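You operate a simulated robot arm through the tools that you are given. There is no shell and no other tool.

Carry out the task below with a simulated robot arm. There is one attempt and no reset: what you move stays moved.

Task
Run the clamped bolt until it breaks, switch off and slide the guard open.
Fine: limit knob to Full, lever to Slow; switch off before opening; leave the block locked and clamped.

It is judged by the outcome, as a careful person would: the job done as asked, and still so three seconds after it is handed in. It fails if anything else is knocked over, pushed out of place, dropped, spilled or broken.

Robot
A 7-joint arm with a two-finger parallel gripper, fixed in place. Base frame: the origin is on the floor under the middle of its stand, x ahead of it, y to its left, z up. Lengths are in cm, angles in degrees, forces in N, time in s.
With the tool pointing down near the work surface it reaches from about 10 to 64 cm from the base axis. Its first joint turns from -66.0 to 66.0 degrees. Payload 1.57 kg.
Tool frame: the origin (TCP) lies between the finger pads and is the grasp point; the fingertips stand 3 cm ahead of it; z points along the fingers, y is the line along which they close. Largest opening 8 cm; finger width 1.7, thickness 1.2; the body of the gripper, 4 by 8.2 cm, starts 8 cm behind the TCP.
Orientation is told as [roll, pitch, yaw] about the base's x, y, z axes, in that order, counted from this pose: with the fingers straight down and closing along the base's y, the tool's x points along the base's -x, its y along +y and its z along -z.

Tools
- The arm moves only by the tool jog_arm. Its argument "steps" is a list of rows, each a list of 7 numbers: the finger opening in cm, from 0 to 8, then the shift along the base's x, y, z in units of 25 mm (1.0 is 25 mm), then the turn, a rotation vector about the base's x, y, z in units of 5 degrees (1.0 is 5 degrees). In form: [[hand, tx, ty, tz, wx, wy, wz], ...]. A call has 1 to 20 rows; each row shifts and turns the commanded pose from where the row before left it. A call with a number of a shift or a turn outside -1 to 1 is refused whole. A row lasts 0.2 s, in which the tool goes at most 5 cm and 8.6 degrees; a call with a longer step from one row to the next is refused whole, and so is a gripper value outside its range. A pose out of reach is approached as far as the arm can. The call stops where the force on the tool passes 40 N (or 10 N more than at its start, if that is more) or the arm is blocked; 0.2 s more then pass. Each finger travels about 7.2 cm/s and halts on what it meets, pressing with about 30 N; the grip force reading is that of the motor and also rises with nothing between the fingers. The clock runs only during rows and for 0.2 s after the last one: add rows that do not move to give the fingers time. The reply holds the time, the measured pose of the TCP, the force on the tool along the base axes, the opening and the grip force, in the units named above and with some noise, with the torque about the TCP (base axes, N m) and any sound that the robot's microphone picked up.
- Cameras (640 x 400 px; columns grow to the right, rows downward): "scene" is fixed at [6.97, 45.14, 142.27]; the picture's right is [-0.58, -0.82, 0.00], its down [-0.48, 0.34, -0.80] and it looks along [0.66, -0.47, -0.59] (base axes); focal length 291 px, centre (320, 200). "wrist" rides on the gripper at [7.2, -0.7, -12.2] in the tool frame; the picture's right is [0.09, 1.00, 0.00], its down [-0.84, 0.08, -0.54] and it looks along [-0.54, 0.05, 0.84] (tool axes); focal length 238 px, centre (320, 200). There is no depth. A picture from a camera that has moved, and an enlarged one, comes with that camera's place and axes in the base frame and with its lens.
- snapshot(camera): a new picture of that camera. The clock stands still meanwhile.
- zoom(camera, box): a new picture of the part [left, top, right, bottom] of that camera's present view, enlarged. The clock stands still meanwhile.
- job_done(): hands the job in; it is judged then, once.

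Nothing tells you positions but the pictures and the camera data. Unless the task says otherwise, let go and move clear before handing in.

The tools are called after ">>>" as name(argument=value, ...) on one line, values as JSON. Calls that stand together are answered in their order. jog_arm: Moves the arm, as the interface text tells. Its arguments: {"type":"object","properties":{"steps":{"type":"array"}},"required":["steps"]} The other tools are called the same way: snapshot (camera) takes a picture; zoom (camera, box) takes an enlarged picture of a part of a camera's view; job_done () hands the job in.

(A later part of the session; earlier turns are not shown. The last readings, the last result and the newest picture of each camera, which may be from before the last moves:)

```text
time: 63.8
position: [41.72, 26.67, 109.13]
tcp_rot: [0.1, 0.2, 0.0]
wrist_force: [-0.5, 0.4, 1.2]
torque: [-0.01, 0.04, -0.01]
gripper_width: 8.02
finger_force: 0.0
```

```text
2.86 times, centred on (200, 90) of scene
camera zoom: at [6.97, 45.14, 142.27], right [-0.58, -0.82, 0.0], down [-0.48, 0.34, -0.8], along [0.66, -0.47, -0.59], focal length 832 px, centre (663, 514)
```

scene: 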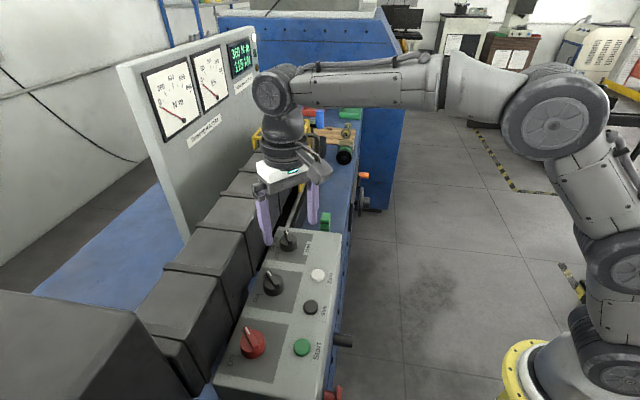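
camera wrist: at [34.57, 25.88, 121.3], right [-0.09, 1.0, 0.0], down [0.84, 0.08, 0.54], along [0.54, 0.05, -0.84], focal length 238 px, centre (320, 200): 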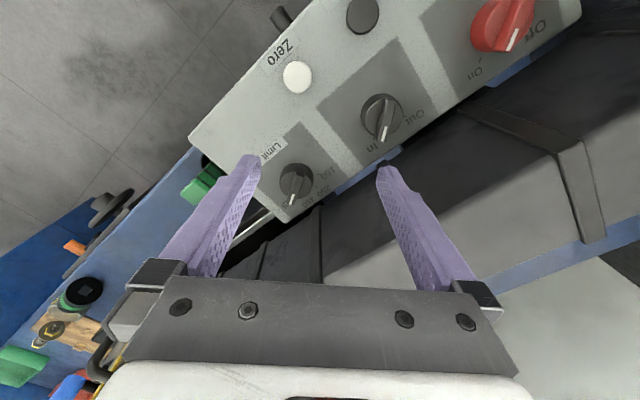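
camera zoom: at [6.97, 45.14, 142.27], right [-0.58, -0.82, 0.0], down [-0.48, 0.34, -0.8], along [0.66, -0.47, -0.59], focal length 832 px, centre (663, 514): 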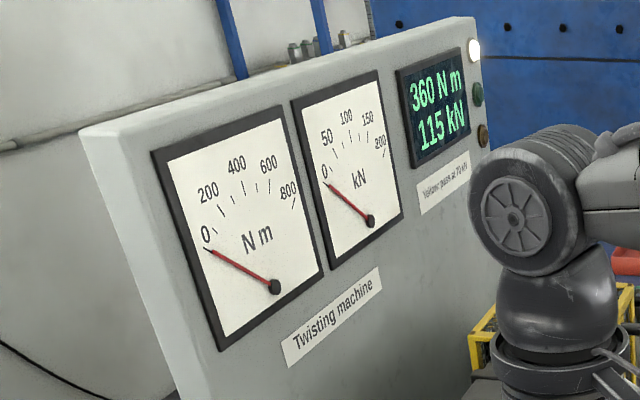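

To inspect the guard and its bolt I'll swing to the front of the machine at this height and tilt the camera forward.

>>> jog_arm(steps=[[8, -0.15, -0.87, 0.15, 0, 0, 0.4], [8, -0.15, -0.87, 0.15, 0, 0, 0.4], [8, -0.15, -0.87, 0.15, 0, 0, 0.4], [8, -0.15, -0.87, 0.15, 0, 0, 0.4], [8, -0.15, -0.87, 0.15, 0, 0, 0.4], [8, -0.15, -0.87, 0.15, 0, 0, 0.4], [8, -0.15, -0.87, 0.15, 0, 0, 0.4], [8, -0.15, -0.87, 0.15, 0, 0, 0.4], [8, -0.15, -0.87, 0.15, 0, 0, 0.4], [8, -0.15, -0.87, 0.15, 0, 0, 0.4], [8, 0, 0, 0, 0.342, -0.94, 0], [8, 0, 0, 0, 0.342, -0.94, 0], [8, 0, 0, 0, 0.342, -0.94, 0], [8, 0, 0, 0, 0.342, -0.94, 0], [8, 0, 0, 0, 0.342, -0.94, 0], [8, 0, 0, 0, 0.342, -0.94, 0]])

>>> snapshot(camera="wrist")

>>> snapshot(camera="scene")

>>> zoom(camera="scene", box=[230, 90, 370, 210])

```text
time: 67.2
position: [37.87, 4.97, 112.98]
tcp_rot: [0.0, -29.9, 19.9]
wrist_force: [-0.3, -0.3, 0.3]
torque: [-0.02, -0.04, 0.02]
gripper_width: 8.01
finger_force: 0.1
```

```text
taken
camera wrist: at [26.56, -0.01, 119.84], right [-0.42, 0.91, -0.05], down [0.4, 0.23, 0.89], along [0.82, 0.35, -0.46], focal length 238 px, centre (320, 200)
```

wrist: 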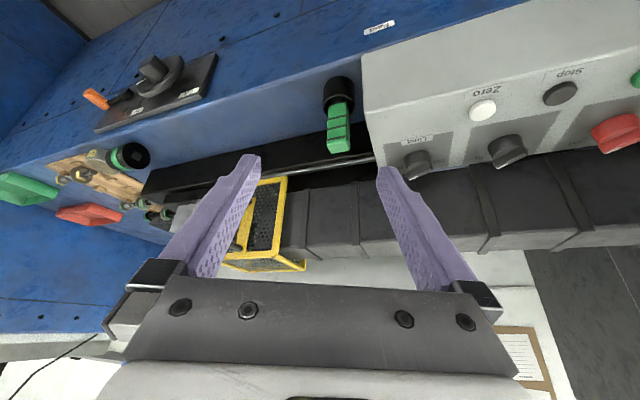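

```text
taken
```

scene: 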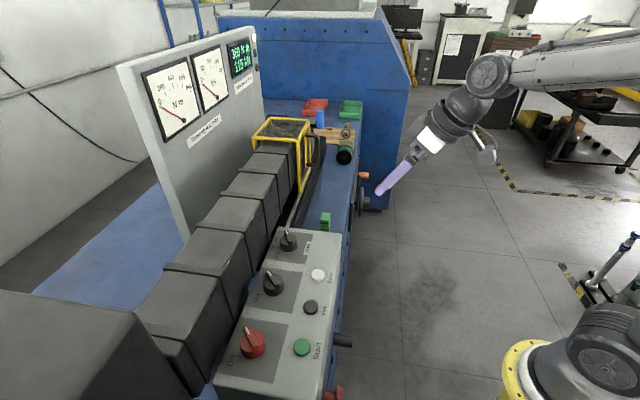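

```text
3.33 times, centred on (300, 150) of scene
camera zoom: at [6.97, 45.14, 142.27], right [-0.58, -0.82, 0.0], down [-0.48, 0.34, -0.8], along [0.66, -0.47, -0.59], focal length 971 px, centre (387, 367)
```

zoom: 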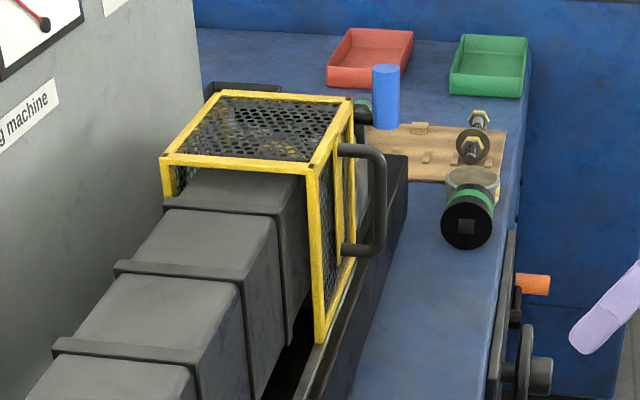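

>>> zoom(camera="wrist", box=[80, 130, 320, 280])

>>> zoom(camera="wrist", box=[60, 50, 240, 170])

```text
2.67 times, centred on (200, 205) of wrist
camera zoom: at [26.56, -0.01, 119.84], right [-0.42, 0.91, -0.05], down [0.4, 0.23, 0.89], along [0.82, 0.35, -0.46], focal length 636 px, centre (640, 187)
```

zoom: 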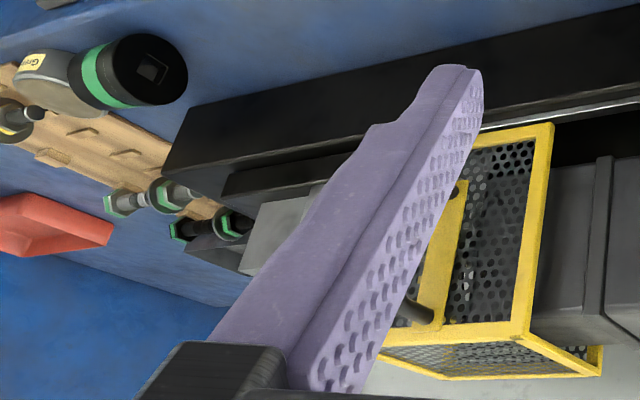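

```text
3.33 times, centred on (150, 110) of wrist
camera zoom: at [26.56, -0.01, 119.84], right [-0.42, 0.91, -0.05], down [0.4, 0.23, 0.89], along [0.82, 0.35, -0.46], focal length 794 px, centre (887, 500)
```

zoom: 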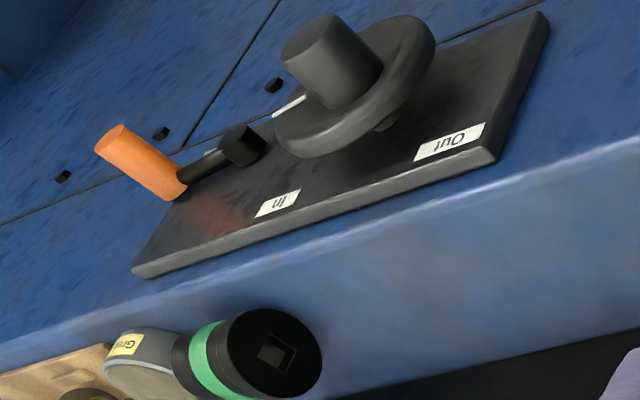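

>>> zoom(camera="scene", box=[285, 105, 355, 165])

>>> zoom(camera="wrist", box=[210, 170, 300, 230])

>>> zoom(camera="wrist", box=[80, 170, 200, 250])

```text
6.67 times, centred on (320, 135) of scene
camera zoom: at [6.97, 45.14, 142.27], right [-0.58, -0.82, 0.0], down [-0.48, 0.34, -0.8], along [0.66, -0.47, -0.59], focal length 1942 px, centre (320, 633)
```

zoom: 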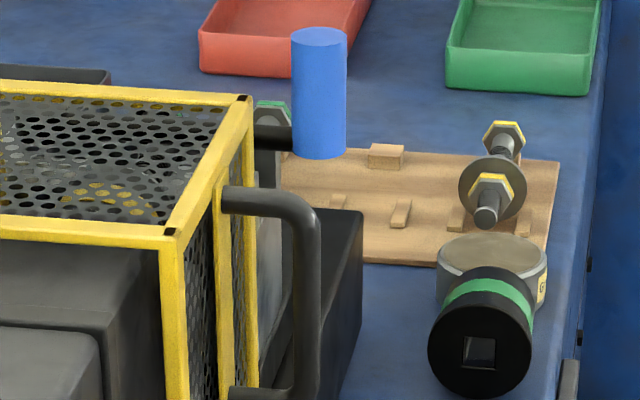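

```text
6.67 times, centred on (255, 200) of wrist
camera zoom: at [26.56, -0.01, 119.84], right [-0.42, 0.91, -0.05], down [0.4, 0.23, 0.89], along [0.82, 0.35, -0.46], focal length 1589 px, centre (753, 200)
```

zoom: 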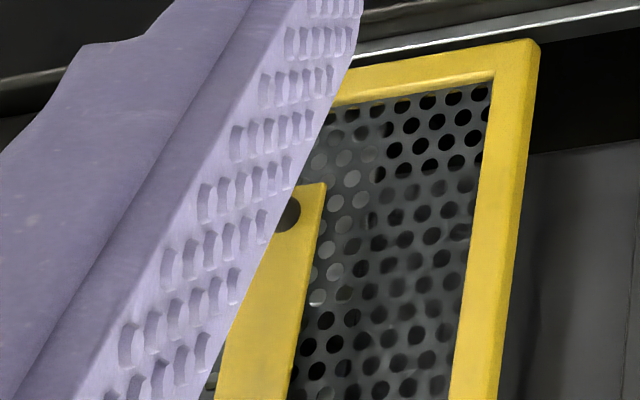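

```text
5.00 times, centred on (140, 210) of wrist
camera zoom: at [26.56, -0.01, 119.84], right [-0.42, 0.91, -0.05], down [0.4, 0.23, 0.89], along [0.82, 0.35, -0.46], focal length 1192 px, centre (1220, 150)
```

zoom: 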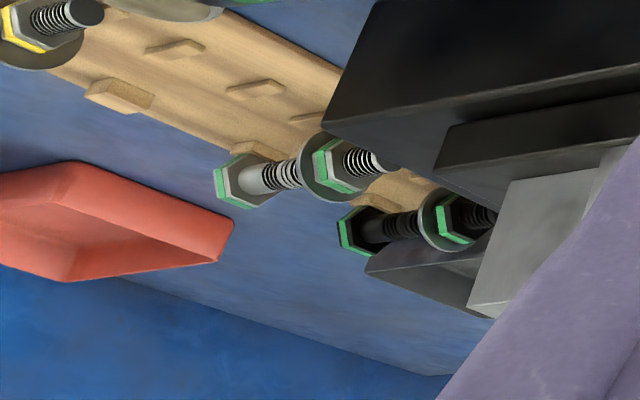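

I can see spare bolts in the rack, but not yet the clamped one. I'll shift right and tilt further so the guard shows between the fingers.

>>> jog_arm(steps=[[8, 0.5, -0.45, 0.2, 0.171, -0.47, 0], [8, 0.5, -0.45, 0.2, 0.171, -0.47, 0], [8, 0.5, -0.45, 0.2, 0.171, -0.47, 0], [8, 0.5, -0.45, 0.2, 0.171, -0.47, 0], [8, 0.5, -0.45, 0.2, 0.171, -0.47, 0], [8, 0.5, -0.45, 0.2, 0.171, -0.47, 0], [8, 0.5, -0.45, 0.2, 0.171, -0.47, 0], [8, 0.5, -0.45, 0.2, 0.171, -0.47, 0]])

>>> snapshot(camera="wrist")

```text
time: 69.0
position: [47.81, -4.17, 116.92]
tcp_rot: [0.1, -49.9, 19.9]
wrist_force: [-0.9, 0.4, 0.2]
torque: [-0.04, -0.01, 0.01]
gripper_width: 8.0
finger_force: 0.0
```

```text
taken
camera wrist: at [34.99, -9.66, 119.29], right [-0.4, 0.92, -0.07], down [0.09, 0.11, 0.99], along [0.91, 0.39, -0.13], focal length 238 px, centre (320, 200)
```

wrist: 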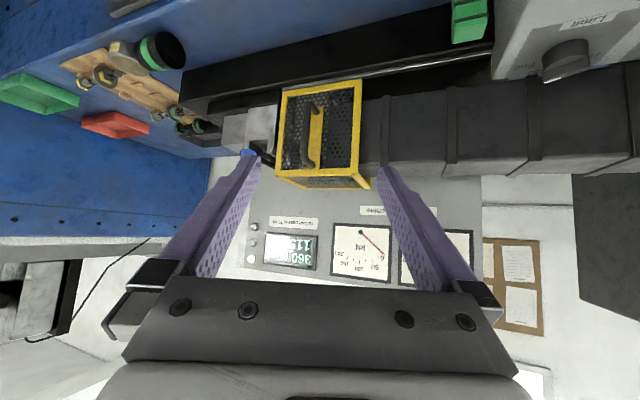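

>>> zoom(camera="wrist", box=[200, 60, 380, 190])

>>> zoom(camera="wrist", box=[265, 75, 375, 190])

>>> zoom(camera="wrist", box=[140, 60, 300, 170])

```text
3.08 times, centred on (290, 125) of wrist
camera zoom: at [34.99, -9.66, 119.29], right [-0.4, 0.92, -0.07], down [0.09, 0.11, 0.99], along [0.91, 0.39, -0.13], focal length 733 px, centre (412, 431)
```

zoom: 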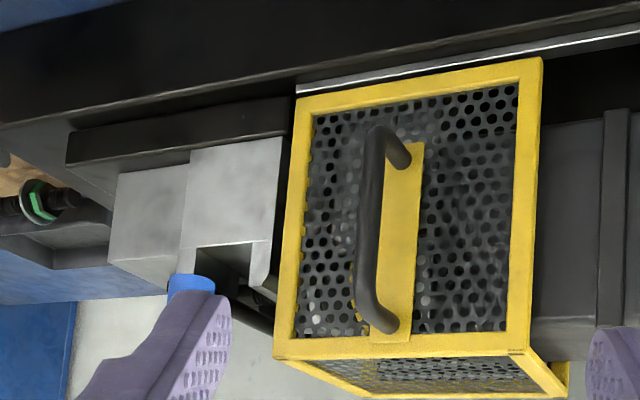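

```text
3.48 times, centred on (320, 132) of wrist
camera zoom: at [34.99, -9.66, 119.29], right [-0.4, 0.92, -0.07], down [0.09, 0.11, 0.99], along [0.91, 0.39, -0.13], focal length 829 px, centre (320, 435)
```

zoom: 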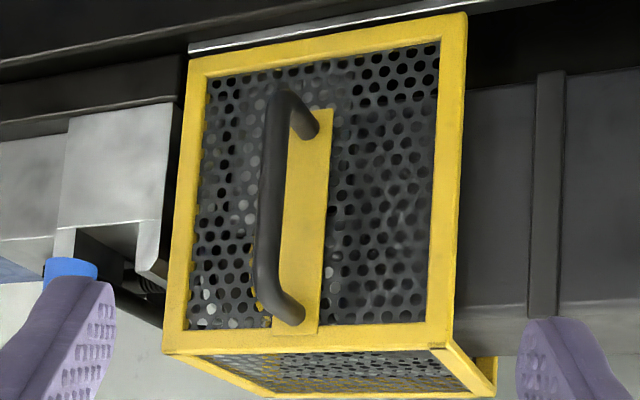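

```text
3.64 times, centred on (220, 115) of wrist
camera zoom: at [34.99, -9.66, 119.29], right [-0.4, 0.92, -0.07], down [0.09, 0.11, 0.99], along [0.91, 0.39, -0.13], focal length 867 px, centre (684, 509)
```

zoom: 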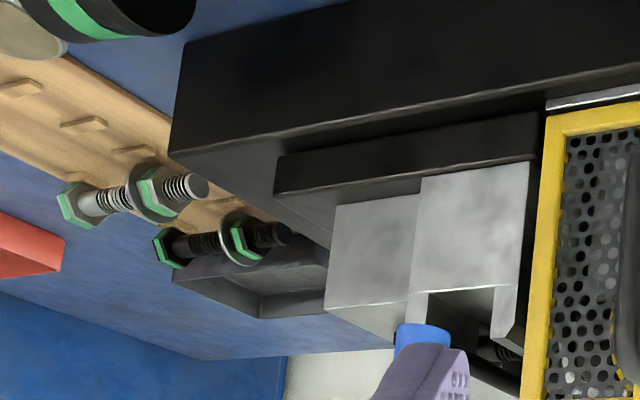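

The front of the guard and its grab handle are clear now. Before switching off I want to be sure the bolt has really failed and the run wasn't stopped by the limit, so I'll recheck the limit knob and look through the mesh.

>>> zoom(camera="scene", box=[265, 220, 315, 255])

>>> zoom(camera="scene", box=[245, 112, 325, 162])

>>> zoom(camera="wrist", box=[500, 0, 640, 110])

```text
11.43 times, centred on (290, 238) of scene
camera zoom: at [6.97, 45.14, 142.27], right [-0.58, -0.82, 0.0], down [-0.48, 0.34, -0.8], along [0.66, -0.47, -0.59], focal length 3328 px, centre (663, -229)
```

zoom: 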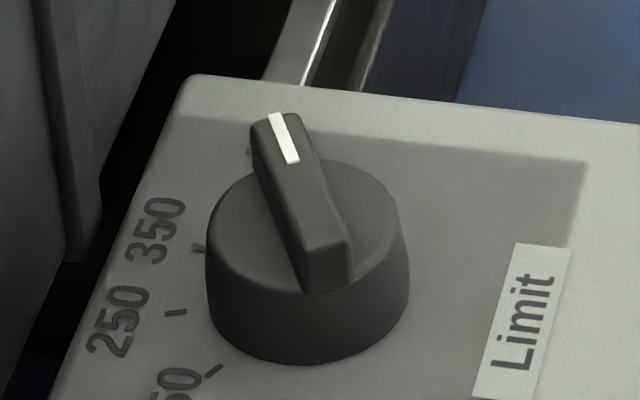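

```text
8.00 times, centred on (285, 137) of scene
camera zoom: at [6.97, 45.14, 142.27], right [-0.58, -0.82, 0.0], down [-0.48, 0.34, -0.8], along [0.66, -0.47, -0.59], focal length 2330 px, centre (600, 704)
```

zoom: 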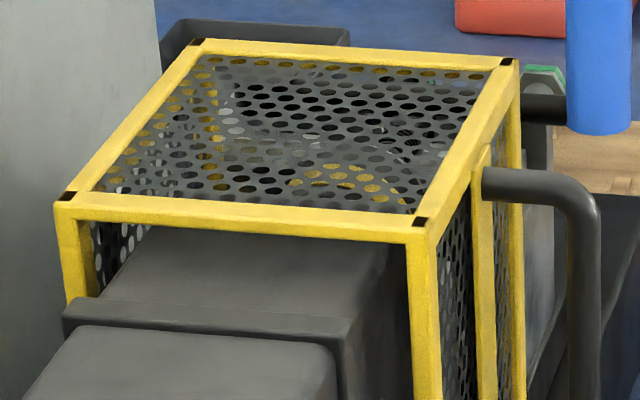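

```text
3.64 times, centred on (570, 55) of wrist
camera zoom: at [34.99, -9.66, 119.29], right [-0.4, 0.92, -0.07], down [0.09, 0.11, 0.99], along [0.91, 0.39, -0.13], focal length 867 px, centre (-589, 727)
```

zoom: 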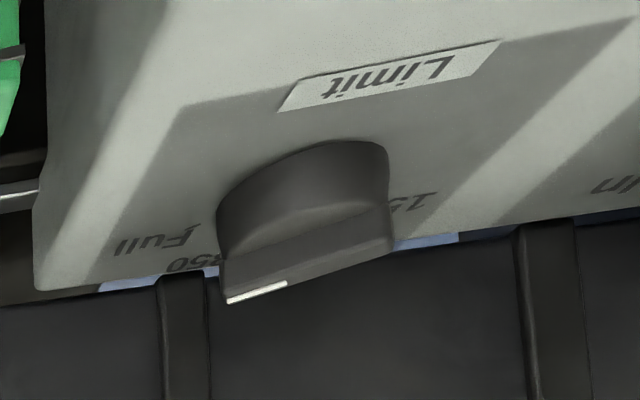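

The limit pointer is on Full, so it wasn't a limit trip. Needles at zero with a 360 Nm held peak means the bolt broke. The guard handle bar is at about [68.9, 1.8], z≈105, and the rail runs back towards the control box, so the guard opens in −u. First, the main switch to Off: I'll return above it.

>>> jog_arm(steps=[[8, -0.3, 0, -0.2, -0.342, 0.94, 0], [8, -0.3, 0, -0.2, -0.342, 0.94, 0], [8, -0.3, 0, -0.2, -0.342, 0.94, 0], [8, -0.3, 0, -0.2, -0.342, 0.94, 0], [8, -0.3, 0, -0.2, -0.342, 0.94, 0], [8, -0.3, 0, -0.2, -0.342, 0.94, 0], [8, -0.3, 0, -0.2, -0.342, 0.94, 0], [8, -0.3, 0, -0.2, -0.342, 0.94, 0], [8, -0.3, 0, -0.2, -0.342, 0.94, 0], [8, -0.3, 0, -0.2, -0.342, 0.94, 0]])

>>> jog_arm(steps=[[6, -0.19, 0.95, -0.07, 0, 0, -0.222], [6, -0.19, 0.95, -0.07, 0, 0, -0.222], [6, -0.19, 0.95, -0.07, 0, 0, -0.222], [6, -0.19, 0.95, -0.07, 0, 0, -0.222], [6, -0.19, 0.95, -0.07, 0, 0, -0.222], [6, -0.19, 0.95, -0.07, 0, 0, -0.222], [6, -0.19, 0.95, -0.07, 0, 0, -0.222], [6, -0.19, 0.95, -0.07, 0, 0, -0.222], [6, -0.19, 0.95, -0.07, 0, 0, -0.222], [6, -0.19, 0.95, -0.07, 0, 0, -0.222], [5, -0.19, 0.95, -0.07, 0, 0, -0.222], [5, -0.19, 0.95, -0.07, 0, 0, -0.222], [5, -0.19, 0.95, -0.07, 0, 0, -0.222], [5, -0.19, 0.95, -0.07, 0, 0, -0.222], [5, -0.19, 0.95, -0.07, 0, 0, -0.222], [5, -0.19, 0.95, -0.07, 0, 0, -0.222], [5, -0.19, 0.95, -0.07, 0, 0, -0.222], [5, -0.19, 0.95, -0.07, 0, 0, -0.222]])

>>> snapshot(camera="wrist")

```text
time: 71.2
position: [40.48, -4.1, 111.9]
tcp_rot: [0.0, 0.3, 20.0]
wrist_force: [0.1, 0.1, 0.2]
torque: [0.01, 0.0, 0.0]
gripper_width: 8.03
finger_force: 0.1
```

```text
time: 75.0
position: [31.52, 38.85, 108.65]
tcp_rot: [0.1, 0.2, 0.0]
wrist_force: [-0.3, -0.3, -0.2]
torque: [-0.01, 0.02, -0.01]
gripper_width: 4.98
finger_force: 0.2
```

```text
taken
camera wrist: at [24.45, 38.01, 120.81], right [-0.09, 1.0, 0.0], down [0.84, 0.08, 0.54], along [0.54, 0.05, -0.84], focal length 238 px, centre (320, 200)
```

wrist: 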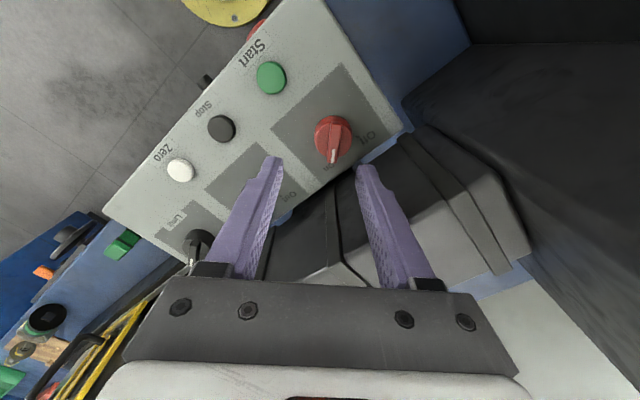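

I'm in front of the red switch. I'll centre on it, go down with a narrow opening and check before gripping.

>>> jog_arm(steps=[[3, 0.02, 0.48, -0.4, 0, 0, 0], [2.6, 0, 0, -0.6, 0, 0, 0], [2.6, 0, 0, -0.6, 0, 0, 0], [2.6, 0, 0, -0.3, 0, 0, 0]])

>>> zoom(camera="wrist", box=[220, 60, 420, 220])

```text
time: 76.0
position: [31.74, 40.07, 103.73]
tcp_rot: [0.0, 0.3, 0.0]
wrist_force: [0.0, 0.0, 0.3]
torque: [0.0, 0.0, -0.01]
gripper_width: 2.6
finger_force: 0.3
```

```text
2.50 times, centred on (320, 140) of wrist
camera zoom: at [24.62, 39.2, 116.01], right [-0.09, 1.0, 0.0], down [0.84, 0.08, 0.54], along [0.54, 0.05, -0.84], focal length 596 px, centre (320, 350)
```

zoom: 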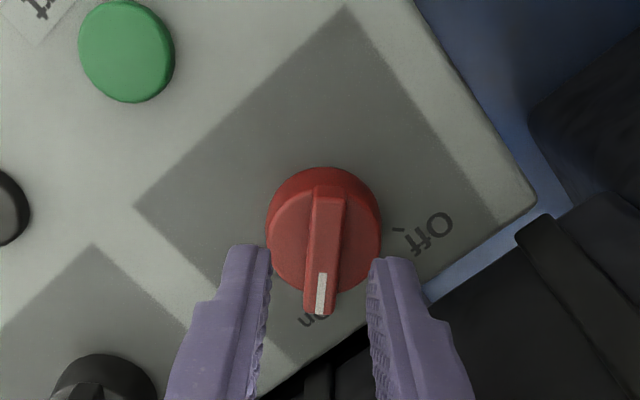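

It's centred. I'll go down, grip, and turn the first half counter-clockwise towards Off.

>>> jog_arm(steps=[[2.4, -0.03, 0.03, -0.26, 0, 0, 0], [2.4, 0, 0, -0.26, 0, 0, 0], [1.4, 0, 0, 0, 0, 0, 0], [0.6, 0, 0, 0, 0, 0, 0], [0.4, 0, 0, 0, 0, 0, 0], [0.4, 0, 0, 0, 0, 0, 0]])

>>> jog_arm(steps=[[0.4, 0, 0, 0, 0, 0, 1], [0.4, 0, 0, 0, 0, 0, 1], [0.4, 0, 0, 0, 0, 0, 1], [0.4, 0, 0, 0, 0, 0, 1], [0.4, 0, 0, 0, 0, 0, 1], [0.4, 0, 0, 0, 0, 0, 1]])

```text
time: 77.4
position: [31.86, 40.09, 102.56]
tcp_rot: [0.2, 0.3, 0.0]
wrist_force: [-0.1, 5.3, -1.7]
torque: [0.16, -0.11, 0.03]
gripper_width: 1.0
finger_force: 28.1
```

```text
time: 78.8
position: [31.67, 40.17, 102.52]
tcp_rot: [0.0, 0.1, 30.1]
wrist_force: [4.8, 8.8, -7.0]
torque: [0.62, -0.78, -0.03]
gripper_width: 0.98
finger_force: 28.0
```

It's turning smoothly, so I'll continue with the remaining 60°, easing towards +y slightly for the side load.

>>> jog_arm(steps=[[0.4, 0.02, 0.04, 0, 0, 0, 1], [0.4, 0, 0, 0, 0, 0, 1], [0.4, 0, 0, 0, 0, 0, 1], [0.4, 0, 0, 0, 0, 0, 1], [0.4, 0, 0, 0, 0, 0, 1], [0.4, 0, 0, 0, 0, 0, 1]])

```text
time: 80.2
position: [31.71, 40.27, 102.47]
tcp_rot: [-0.1, 0.5, 60.1]
wrist_force: [-0.9, -0.6, -9.0]
torque: [0.63, -0.35, -0.02]
gripper_width: 0.99
finger_force: 27.9
```

>>> jog_arm(steps=[[0.4, 0, 0, 0, 0, 0, 1], [0.4, 0, 0, 0, 0, 0, 1], [0.4, 0, 0, 0, 0, 0, 1], [0.4, 0, 0, 0, 0, 0, 1], [0.4, 0, 0, 0, 0, 0, 1], [0.4, 0, 0, 0, 0, 0, 1]])

>>> zoom(camera="wrist", box=[220, 60, 420, 220])

>>> zoom(camera="scene", box=[120, 20, 280, 160])

```text
time: 81.6
position: [31.67, 40.19, 102.62]
tcp_rot: [0.1, 0.4, 90.0]
wrist_force: [-3.2, -4.2, -7.5]
torque: [-0.64, 0.01, -0.14]
gripper_width: 0.98
finger_force: 27.9
```

```text
2.50 times, centred on (320, 140) of wrist
camera zoom: at [32.41, 32.95, 114.74], right [-1.0, -0.09, 0.0], down [-0.08, 0.84, 0.54], along [-0.05, 0.53, -0.84], focal length 596 px, centre (320, 350)
```

zoom: 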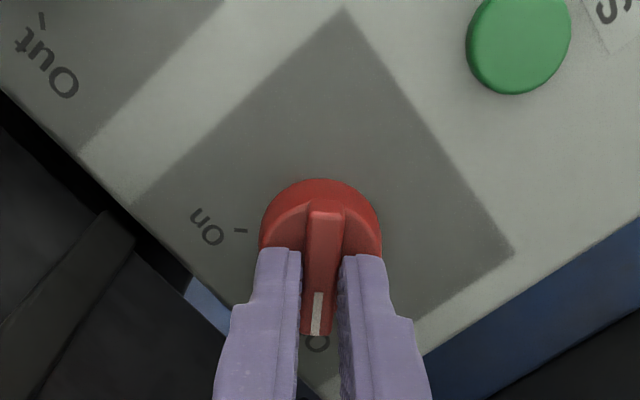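

```text
2.86 times, centred on (200, 90) of scene
camera zoom: at [6.97, 45.14, 142.27], right [-0.58, -0.82, 0.0], down [-0.48, 0.34, -0.8], along [0.66, -0.47, -0.59], focal length 832 px, centre (663, 514)
```

zoom: 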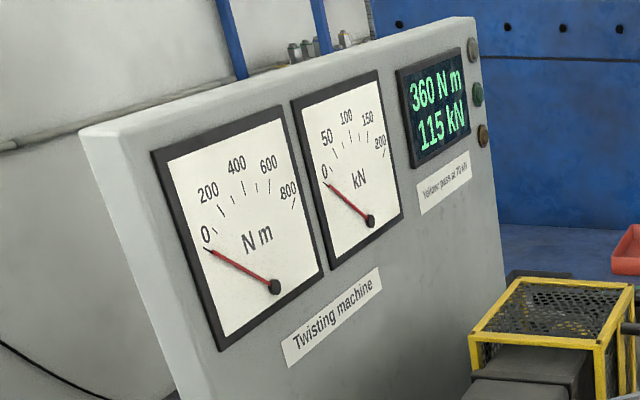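

The power lamp is out, so the main switch is Off. I'll release, lift, and travel back to the front of the machine, yawing to 45° for the guard handle.

>>> jog_arm(steps=[[3, 0, 0, 0, 0, 0, 0], [3, 0, 0, 0, 0, 0, 0], [3, 0, 0, 0.6, 0, 0, 0], [4, 0, 0, 1, 0, 0, 0], [6, 0, 0, 1, 0, 0, 0], [6, 0, 0, 0.4, 0, 0, 0]])

>>> zoom(camera="wrist", box=[220, 40, 420, 200])

>>> jog_arm(steps=[[6, 0.19, -0.95, 0.05, 0, 0, -0.5], [6, 0.19, -0.95, 0.05, 0, 0, -0.5], [6, 0.19, -0.95, 0.05, 0, 0, -0.5], [6, 0.19, -0.95, 0.05, 0, 0, -0.5], [6, 0.19, -0.95, 0.05, 0, 0, -0.5], [6, 0.19, -0.95, 0.05, 0, 0, -0.5], [6, 0.19, -0.95, 0.05, 0, 0, -0.5], [6, 0.19, -0.95, 0.05, 0, 0, -0.5], [6, 0.19, -0.95, 0.05, 0, 0, -0.5], [6, 0.19, -0.95, 0.05, 0, 0, -0.5], [6, 0.19, -0.95, 0.05, 0, 0, -0.5], [6, 0.19, -0.95, 0.05, 0, 0, -0.5], [6, 0.19, -0.95, 0.05, 0, 0, -0.5], [6, 0.19, -0.95, 0.05, 0, 0, -0.5], [6, 0.19, -0.95, 0.05, 0, 0, -0.5], [6, 0.19, -0.95, 0.05, 0, 0, -0.5], [6, 0.19, -0.95, 0.05, 0, 0, -0.5], [6, 0.19, -0.95, 0.05, 0, 0, -0.5]])

>>> snapshot(camera="scene")

```text
time: 83.0
position: [31.64, 40.26, 110.1]
tcp_rot: [0.0, 0.2, 90.0]
wrist_force: [0.4, -0.6, 0.0]
torque: [0.01, 0.01, 0.0]
gripper_width: 6.0
finger_force: 0.1
```

```text
2.50 times, centred on (320, 120) of wrist
camera zoom: at [32.42, 32.97, 122.39], right [-1.0, -0.09, 0.0], down [-0.08, 0.84, 0.54], along [-0.05, 0.54, -0.84], focal length 596 px, centre (320, 400)
```

zoom: 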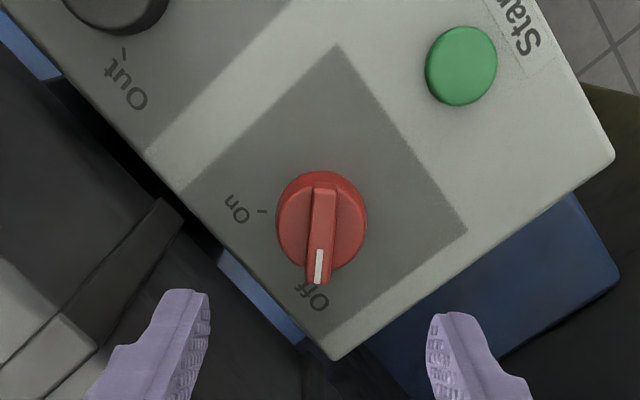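

```text
time: 86.8
position: [40.3, -2.69, 112.15]
tcp_rot: [0.0, 0.1, 45.0]
wrist_force: [-0.4, 0.1, 0.6]
torque: [-0.05, -0.01, 0.03]
gripper_width: 6.01
finger_force: 0.0
```

```text
taken
```

scene: 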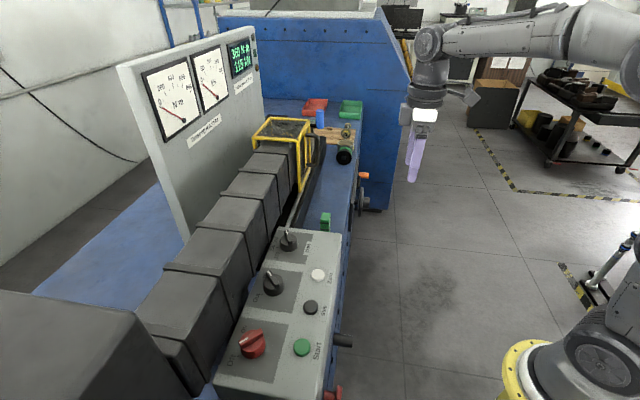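

Switch confirmed at Off. I'll move in front of the guard handle at a safe height with the tool tilted forward.

>>> jog_arm(steps=[[8, 0.8, -0.158, -0.05, 0.707, -0.707, 0], [8, 0.8, -0.158, -0.05, 0.707, -0.707, 0], [8, 0.8, -0.158, -0.05, 0.707, -0.707, 0], [8, 0.8, -0.158, -0.05, 0.707, -0.707, 0], [8, 0.8, -0.158, -0.05, 0.707, -0.707, 0], [8, 0.8, -0.158, -0.05, 0.707, -0.707, 0], [8, 0.8, -0.158, -0.05, 0.707, -0.707, 0], [8, 0.8, -0.158, -0.05, 0.707, -0.707, 0], [8, 0.8, -0.158, -0.05, 0.707, -0.707, 0], [8, 0.8, -0.158, -0.05, 0.707, -0.707, 0]])

>>> snapshot(camera="wrist")

>>> snapshot(camera="scene")

```text
time: 89.0
position: [60.4, -6.64, 111.14]
tcp_rot: [0.0, -49.8, 45.0]
wrist_force: [-0.6, -0.4, 0.8]
torque: [0.0, 0.04, 0.0]
gripper_width: 8.0
finger_force: 0.1
```

```text
taken
camera wrist: at [51.09, -17.07, 113.45], right [-0.75, 0.66, -0.07], down [0.03, 0.14, 0.99], along [0.66, 0.74, -0.13], focal length 238 px, centre (320, 200)
```

wrist: 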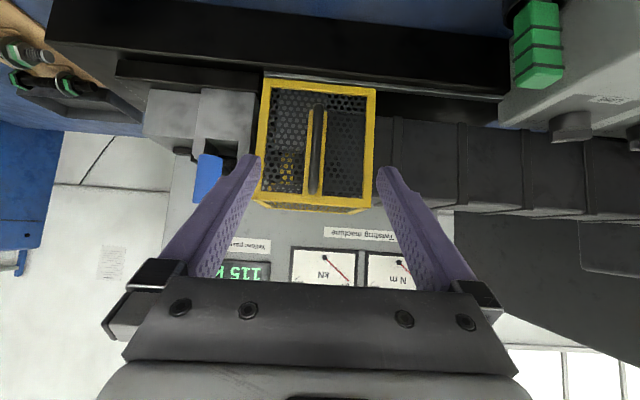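

```text
taken
```

scene: 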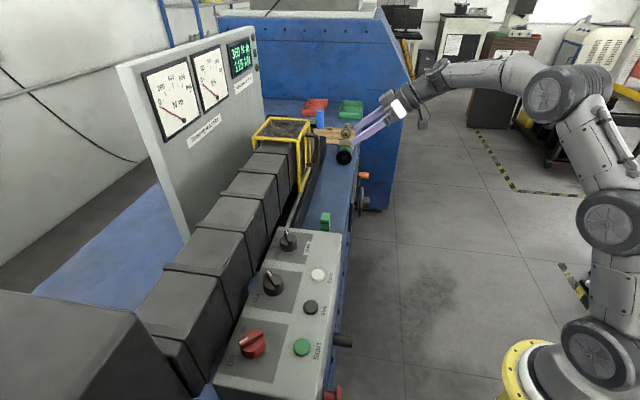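

>>> zoom(camera="wrist", box=[240, 70, 400, 220])

>>> zoom(camera="wrist", box=[130, 60, 290, 210])

```text
2.67 times, centred on (320, 145) of wrist
camera zoom: at [51.09, -17.07, 113.45], right [-0.75, 0.66, -0.07], down [0.03, 0.14, 0.99], along [0.66, 0.74, -0.13], focal length 636 px, centre (320, 347)
```

zoom: 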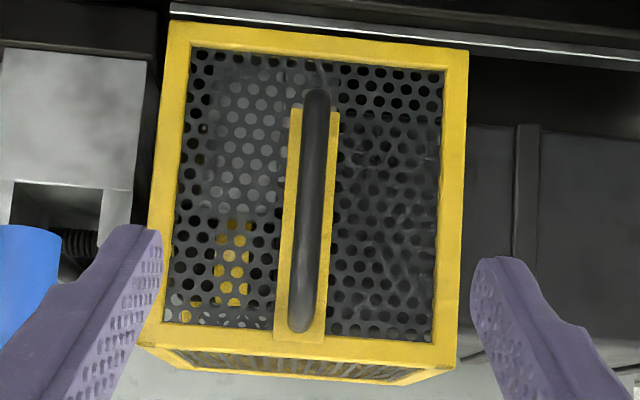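

```text
2.67 times, centred on (210, 135) of wrist
camera zoom: at [51.09, -17.07, 113.45], right [-0.75, 0.66, -0.07], down [0.03, 0.14, 0.99], along [0.66, 0.74, -0.13], focal length 636 px, centre (613, 373)
```

zoom: 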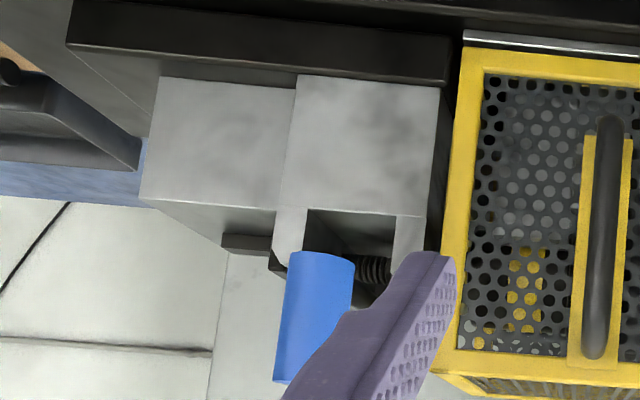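

The handle bar is directly ahead (u≈47.6, w≈50, z 100–109), and the blue clamp handle is clear at u≈59.6. I'll advance with a 5 cm opening to straddle the bar.

>>> jog_arm(steps=[[5, 0.56, 0.54, -0.37, 0, 0, 0], [5, 0.56, 0.54, -0.37, 0, 0, 0], [5, 0.56, 0.54, -0.37, 0, 0, 0], [5, 0.56, 0.54, -0.37, 0, 0, 0]])

>>> snapshot(camera="wrist")

>>> zoom(camera="scene", box=[260, 90, 380, 190])

```text
time: 90.0
position: [65.96, -1.06, 107.25]
tcp_rot: [0.1, -49.7, 45.0]
wrist_force: [-0.4, 0.3, -0.5]
torque: [0.01, 0.01, 0.06]
gripper_width: 4.98
finger_force: 0.1
```

```text
taken
camera wrist: at [56.56, -11.67, 109.67], right [-0.75, 0.66, -0.07], down [0.04, 0.14, 0.99], along [0.66, 0.74, -0.13], focal length 238 px, centre (320, 200)
```

wrist: 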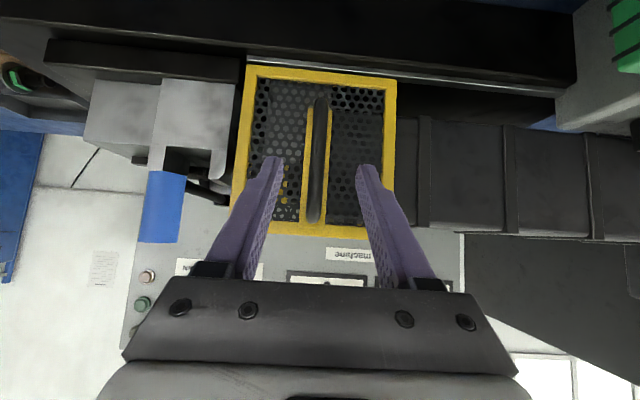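

```text
4.00 times, centred on (320, 140) of scene
camera zoom: at [6.97, 45.14, 142.27], right [-0.58, -0.82, 0.0], down [-0.48, 0.34, -0.8], along [0.66, -0.47, -0.59], focal length 1165 px, centre (320, 440)
```

zoom: 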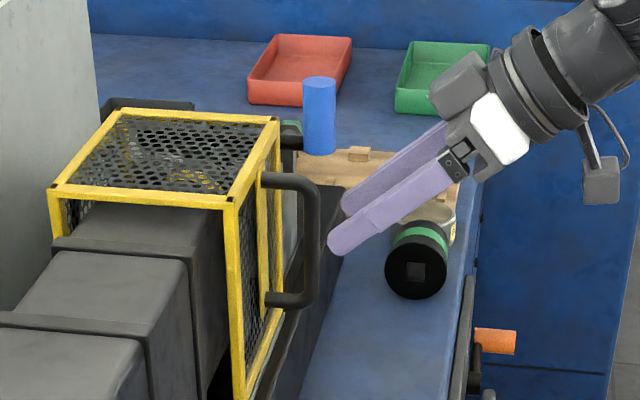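

Aligned with the handle. I'll advance the last 4 cm.

>>> jog_arm(steps=[[5, 0.36, 0.35, -0.25, 0, 0, 0], [5, 0.36, 0.35, -0.25, 0, 0, 0], [5, 0.36, 0.35, -0.2, 0, 0, 0]])

>>> snapshot(camera="wrist")

>>> zoom(camera="scene", box=[260, 90, 380, 190])

```text
time: 90.8
position: [68.65, 1.52, 105.62]
tcp_rot: [-0.1, -49.7, 45.0]
wrist_force: [-0.7, 0.6, 0.3]
torque: [-0.02, -0.01, -0.02]
gripper_width: 5.02
finger_force: 0.1
```

```text
taken
camera wrist: at [59.29, -8.99, 108.02], right [-0.75, 0.66, -0.07], down [0.04, 0.14, 0.99], along [0.66, 0.74, -0.13], focal length 238 px, centre (320, 200)
```

wrist: 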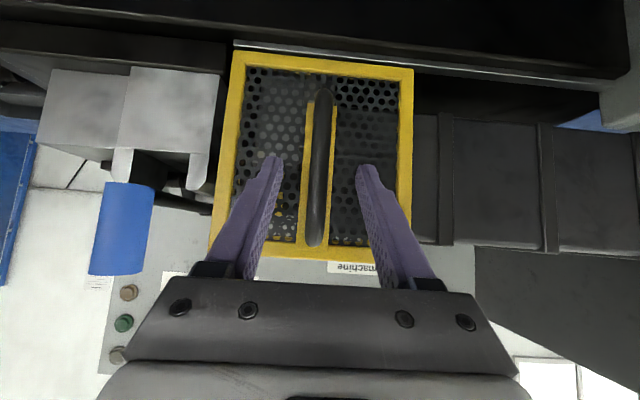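

```text
4.00 times, centred on (320, 140) of scene
camera zoom: at [6.97, 45.14, 142.27], right [-0.58, -0.82, 0.0], down [-0.48, 0.34, -0.8], along [0.66, -0.47, -0.59], focal length 1165 px, centre (320, 440)
```

zoom: 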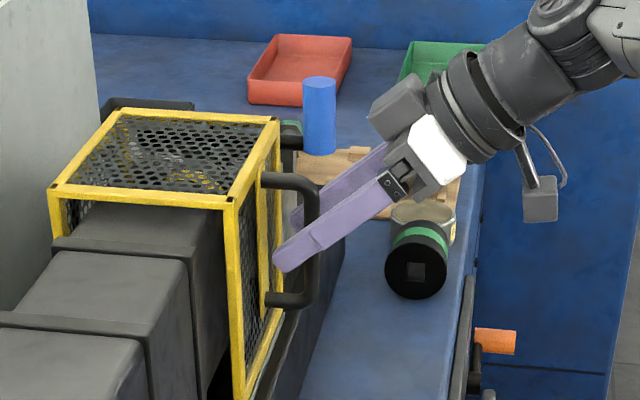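

The fingers straddle the bar. I'll narrow the opening and start sliding towards the control box (−u) gently.

>>> jog_arm(steps=[[3, 0, 0, 0, 0, 0, 0], [2.6, 0, 0, 0, 0, 0, 0], [2.6, -0.2, 0.2, 0, 0, 0, 0], [2.6, -0.2, 0.2, 0, 0, 0, 0], [2.6, -0.2, 0.2, 0, 0, 0, 0], [2.6, -0.2, 0.2, 0, 0, 0, 0], [2.6, -0.2, 0.2, 0, 0, 0, 0]])

>>> zoom(camera="scene", box=[240, 90, 380, 200])

>>> snapshot(camera="wrist")

```text
time: 92.4
position: [66.19, 3.98, 105.44]
tcp_rot: [0.0, -49.8, 45.0]
wrist_force: [0.6, -0.5, 0.2]
torque: [0.0, -0.03, 0.0]
gripper_width: 2.66
finger_force: 0.3
```

```text
3.64 times, centred on (310, 145) of scene
camera zoom: at [6.98, 45.14, 142.27], right [-0.58, -0.82, 0.0], down [-0.48, 0.34, -0.8], along [0.66, -0.47, -0.59], focal length 1059 px, centre (356, 400)
```

zoom: 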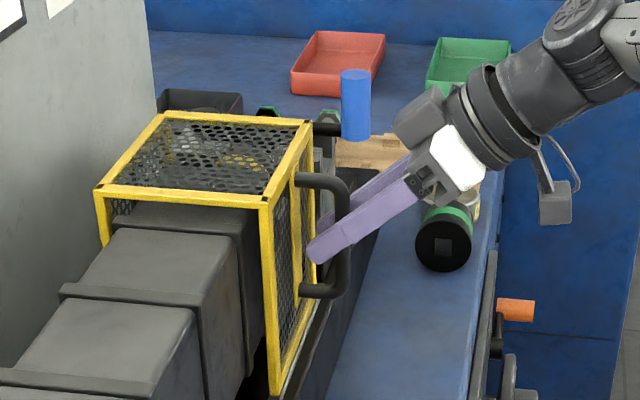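

```text
taken
camera wrist: at [56.84, -6.47, 107.9], right [-0.75, 0.66, -0.07], down [0.04, 0.15, 0.99], along [0.66, 0.74, -0.13], focal length 238 px, centre (320, 200)
```

wrist: 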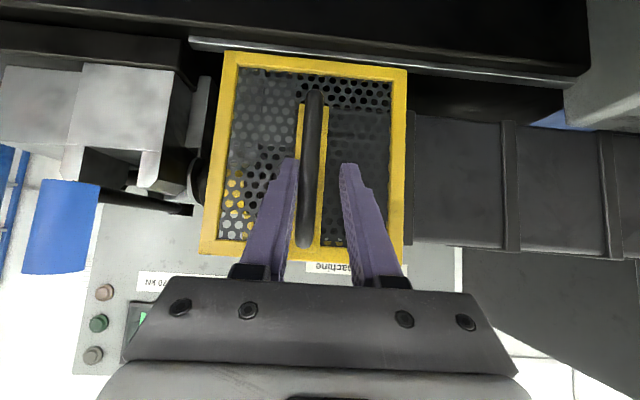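

The guard slides easily along its rail. I'll continue pushing it open.

>>> jog_arm(steps=[[2.6, -0.25, 0.25, 0, 0, 0, 0], [2.6, -0.25, 0.25, 0, 0, 0, 0], [2.6, -0.25, 0.25, 0, 0, 0, 0], [2.6, -0.25, 0.25, 0, 0, 0, 0], [2.6, -0.25, 0.25, 0, 0, 0, 0], [2.6, -0.25, 0.25, 0, 0, 0, 0], [2.6, -0.25, 0.25, 0, 0, 0, 0], [2.6, -0.25, 0.25, 0, 0, 0, 0]])

>>> zoom(camera="scene", box=[220, 90, 380, 220])

>>> snapshot(camera="wrist")

```text
time: 94.2
position: [61.12, 9.0, 105.56]
tcp_rot: [0.0, -49.7, 45.1]
wrist_force: [0.0, -1.7, 1.4]
torque: [-0.05, -0.05, -0.05]
gripper_width: 2.69
finger_force: 0.6
```

```text
3.08 times, centred on (300, 155) of scene
camera zoom: at [6.97, 45.14, 142.27], right [-0.58, -0.82, 0.0], down [-0.48, 0.34, -0.8], along [0.66, -0.47, -0.59], focal length 896 px, centre (382, 338)
```

zoom: 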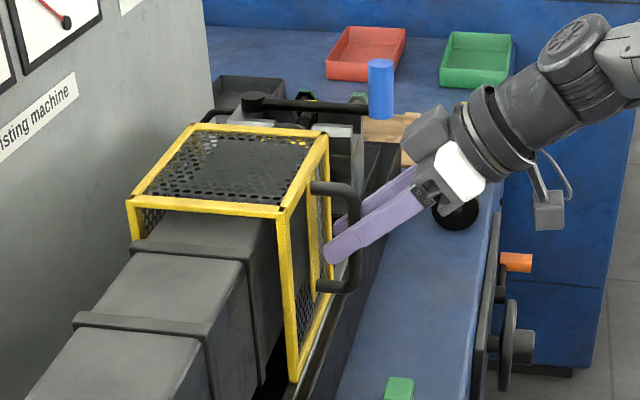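

```text
taken
camera wrist: at [51.82, -1.57, 107.95], right [-0.75, 0.66, -0.07], down [0.04, 0.14, 0.99], along [0.66, 0.74, -0.13], focal length 238 px, centre (320, 200)
```

wrist: 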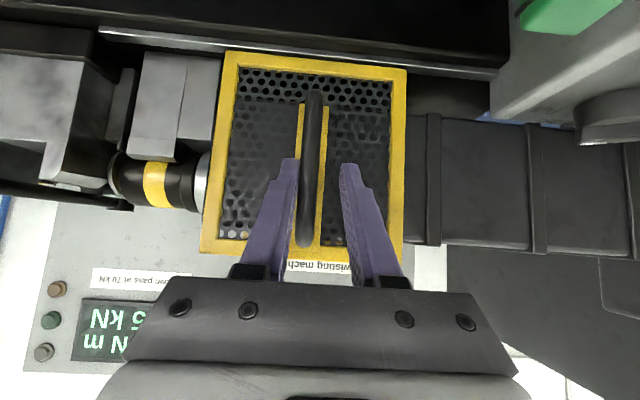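

The bolt area is coming into view. I'll continue to the end of travel, checking for a stop.

>>> jog_arm(steps=[[2.6, -0.25, 0.25, 0, 0, 0, 0], [2.6, -0.25, 0.25, 0, 0, 0, 0], [2.6, -0.25, 0.25, 0, 0, 0, 0], [2.6, -0.25, 0.25, 0, 0, 0, 0], [2.6, -0.25, 0.25, 0, 0, 0, 0], [2.6, -0.25, 0.25, 0, 0, 0, 0]])

>>> zoom(camera="scene", box=[220, 90, 380, 220])

>>> snapshot(camera="wrist")

```text
time: 95.6
position: [57.58, 12.59, 105.62]
tcp_rot: [0.0, -49.6, 45.1]
wrist_force: [1.2, -0.4, 0.5]
torque: [-0.05, 0.04, -0.06]
gripper_width: 2.78
finger_force: 1.5
```

```text
3.08 times, centred on (300, 155) of scene
camera zoom: at [6.98, 45.13, 142.27], right [-0.58, -0.82, 0.0], down [-0.48, 0.34, -0.8], along [0.66, -0.47, -0.59], focal length 896 px, centre (382, 338)
```

zoom: 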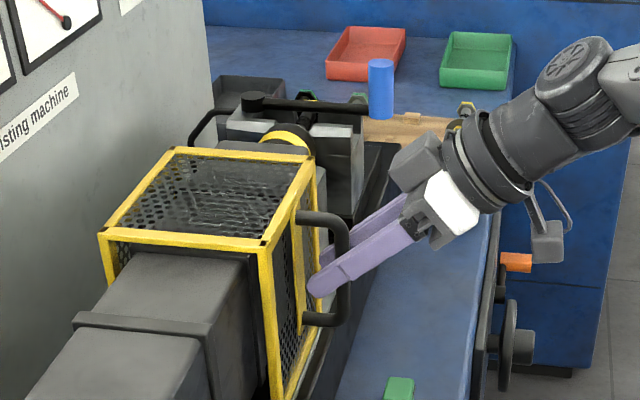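

```text
taken
camera wrist: at [48.21, 2.09, 108.02], right [-0.75, 0.66, -0.07], down [0.04, 0.14, 0.99], along [0.66, 0.74, -0.13], focal length 238 px, centre (320, 200)
```

wrist: 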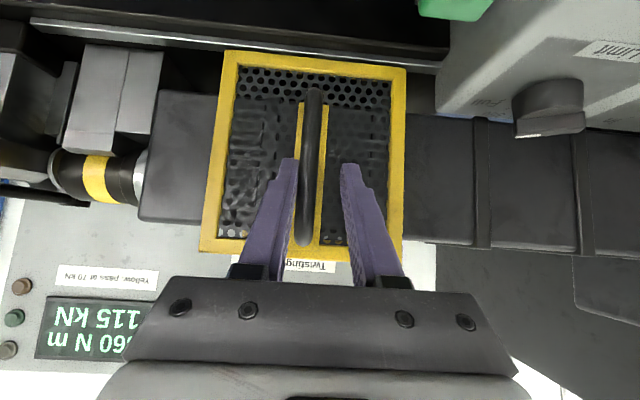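

There's still no stop. I'll keep going in smaller steps, watching the force.

>>> jog_arm(steps=[[2.6, -0.2, 0.2, 0, 0, 0, 0], [2.6, -0.2, 0.2, 0, 0, 0, 0], [2.6, -0.2, 0.2, 0, 0, 0, 0]])

>>> snapshot(camera="wrist")

```text
time: 96.4
position: [56.37, 13.74, 105.68]
tcp_rot: [-0.8, -49.9, 44.7]
wrist_force: [33.9, -20.6, -4.0]
torque: [-0.01, 0.4, 0.17]
gripper_width: 5.95
finger_force: 18.9
```

```text
taken
camera wrist: at [46.9, 3.36, 107.98], right [-0.74, 0.67, -0.08], down [0.03, 0.15, 0.99], along [0.68, 0.73, -0.13], focal length 238 px, centre (320, 200)
```

wrist: 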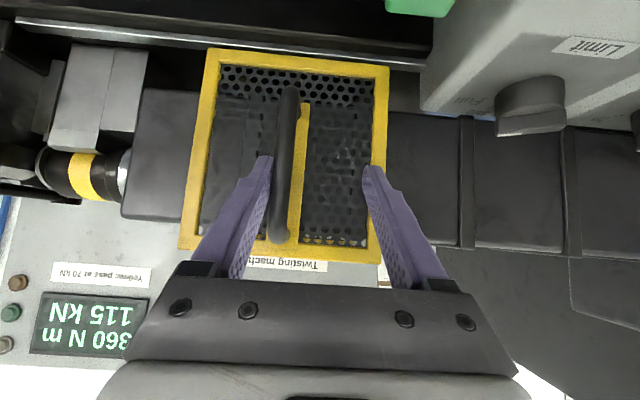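

It's at the end stop (the 40 N limit was reached). I'll unload back slightly without touching the handle, open, and withdraw straight out.

>>> jog_arm(steps=[[5, 0.15, -0.15, 0, 0, 0, 0], [5, 0.1, -0.1, 0, 0, 0, 0], [5, 0, 0, 0, 0, 0, 0], [5, -0.4, -0.4, 0.2, 0, 0, 0], [5, -0.4, -0.4, 0.2, 0, 0, 0], [5, -0.5, -0.5, 0.3, 0, 0, 0], [5, -0.5, -0.5, 0.3, 0, 0, 0], [5, -0.5, -0.5, 0.3, 0, 0, 0]])

>>> snapshot(camera="wrist")

>>> zoom(camera="scene", box=[220, 90, 380, 220])

```text
time: 98.2
position: [50.73, 7.75, 108.74]
tcp_rot: [0.1, -49.7, 45.0]
wrist_force: [0.2, -0.5, 0.3]
torque: [0.0, -0.02, 0.01]
gripper_width: 5.01
finger_force: 0.1
```

```text
taken
camera wrist: at [41.46, -2.7, 111.13], right [-0.75, 0.66, -0.07], down [0.04, 0.14, 0.99], along [0.66, 0.74, -0.13], focal length 238 px, centre (320, 200)
```

wrist: 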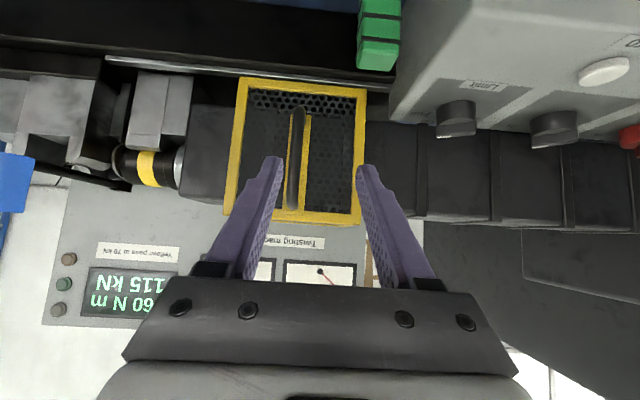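

```text
3.08 times, centred on (300, 155) of scene
camera zoom: at [6.97, 45.14, 142.27], right [-0.58, -0.82, 0.0], down [-0.48, 0.34, -0.8], along [0.66, -0.47, -0.59], focal length 896 px, centre (382, 338)
```

zoom: 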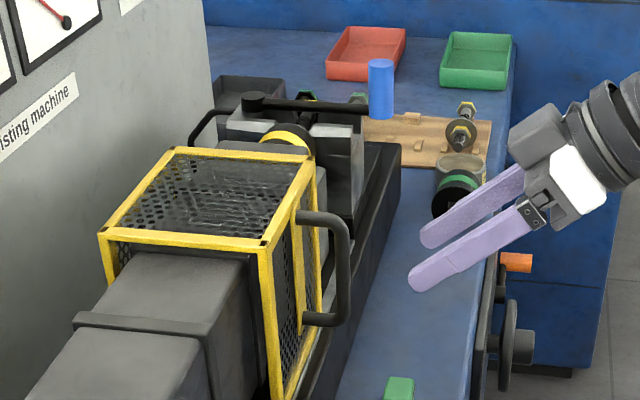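

The guard stays open. I'll move the camera along to inspect the bolt between socket and block.

>>> jog_arm(steps=[[8, 0.46, -0.81, 0.25, 0, 0, 0], [8, 0.46, -0.81, 0.25, 0, 0, 0], [8, 0.46, -0.81, 0.25, 0, 0, 0], [8, 0.46, -0.81, 0.25, 0, 0, 0], [8, 0.46, -0.81, 0.25, 0, 0, 0], [8, 0.46, -0.81, 0.25, 0, 0, 0], [8, 0.46, -0.81, 0.25, 0, 0, 0], [8, 0.46, -0.81, 0.25, 0, 0, 0]])

>>> snapshot(camera="wrist")

>>> zoom(camera="scene", box=[270, 100, 350, 160])

```text
time: 100.0
position: [59.96, -8.36, 113.78]
tcp_rot: [0.1, -49.6, 44.8]
wrist_force: [0.5, 0.3, -0.3]
torque: [0.0, -0.02, 0.03]
gripper_width: 8.01
finger_force: 0.1
```

```text
taken
camera wrist: at [50.62, -18.84, 116.07], right [-0.75, 0.66, -0.07], down [0.04, 0.14, 0.99], along [0.66, 0.74, -0.13], focal length 238 px, centre (320, 200)
```

wrist: 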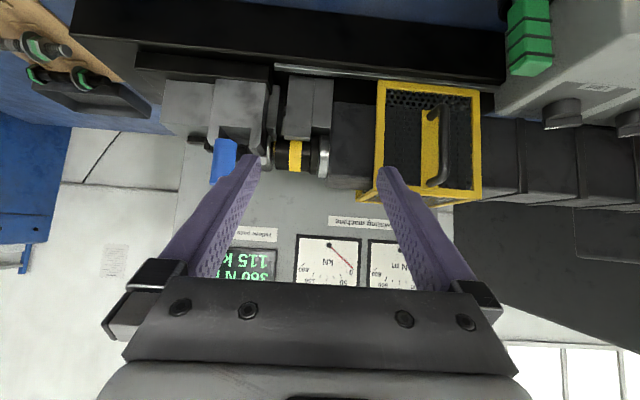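

```text
6.67 times, centred on (310, 130) of scene
camera zoom: at [6.97, 45.14, 142.27], right [-0.58, -0.82, 0.0], down [-0.48, 0.34, -0.8], along [0.66, -0.47, -0.59], focal length 1942 px, centre (387, 667)
```

zoom: 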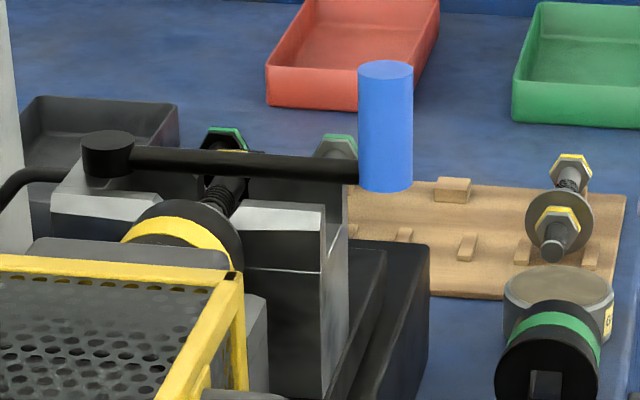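

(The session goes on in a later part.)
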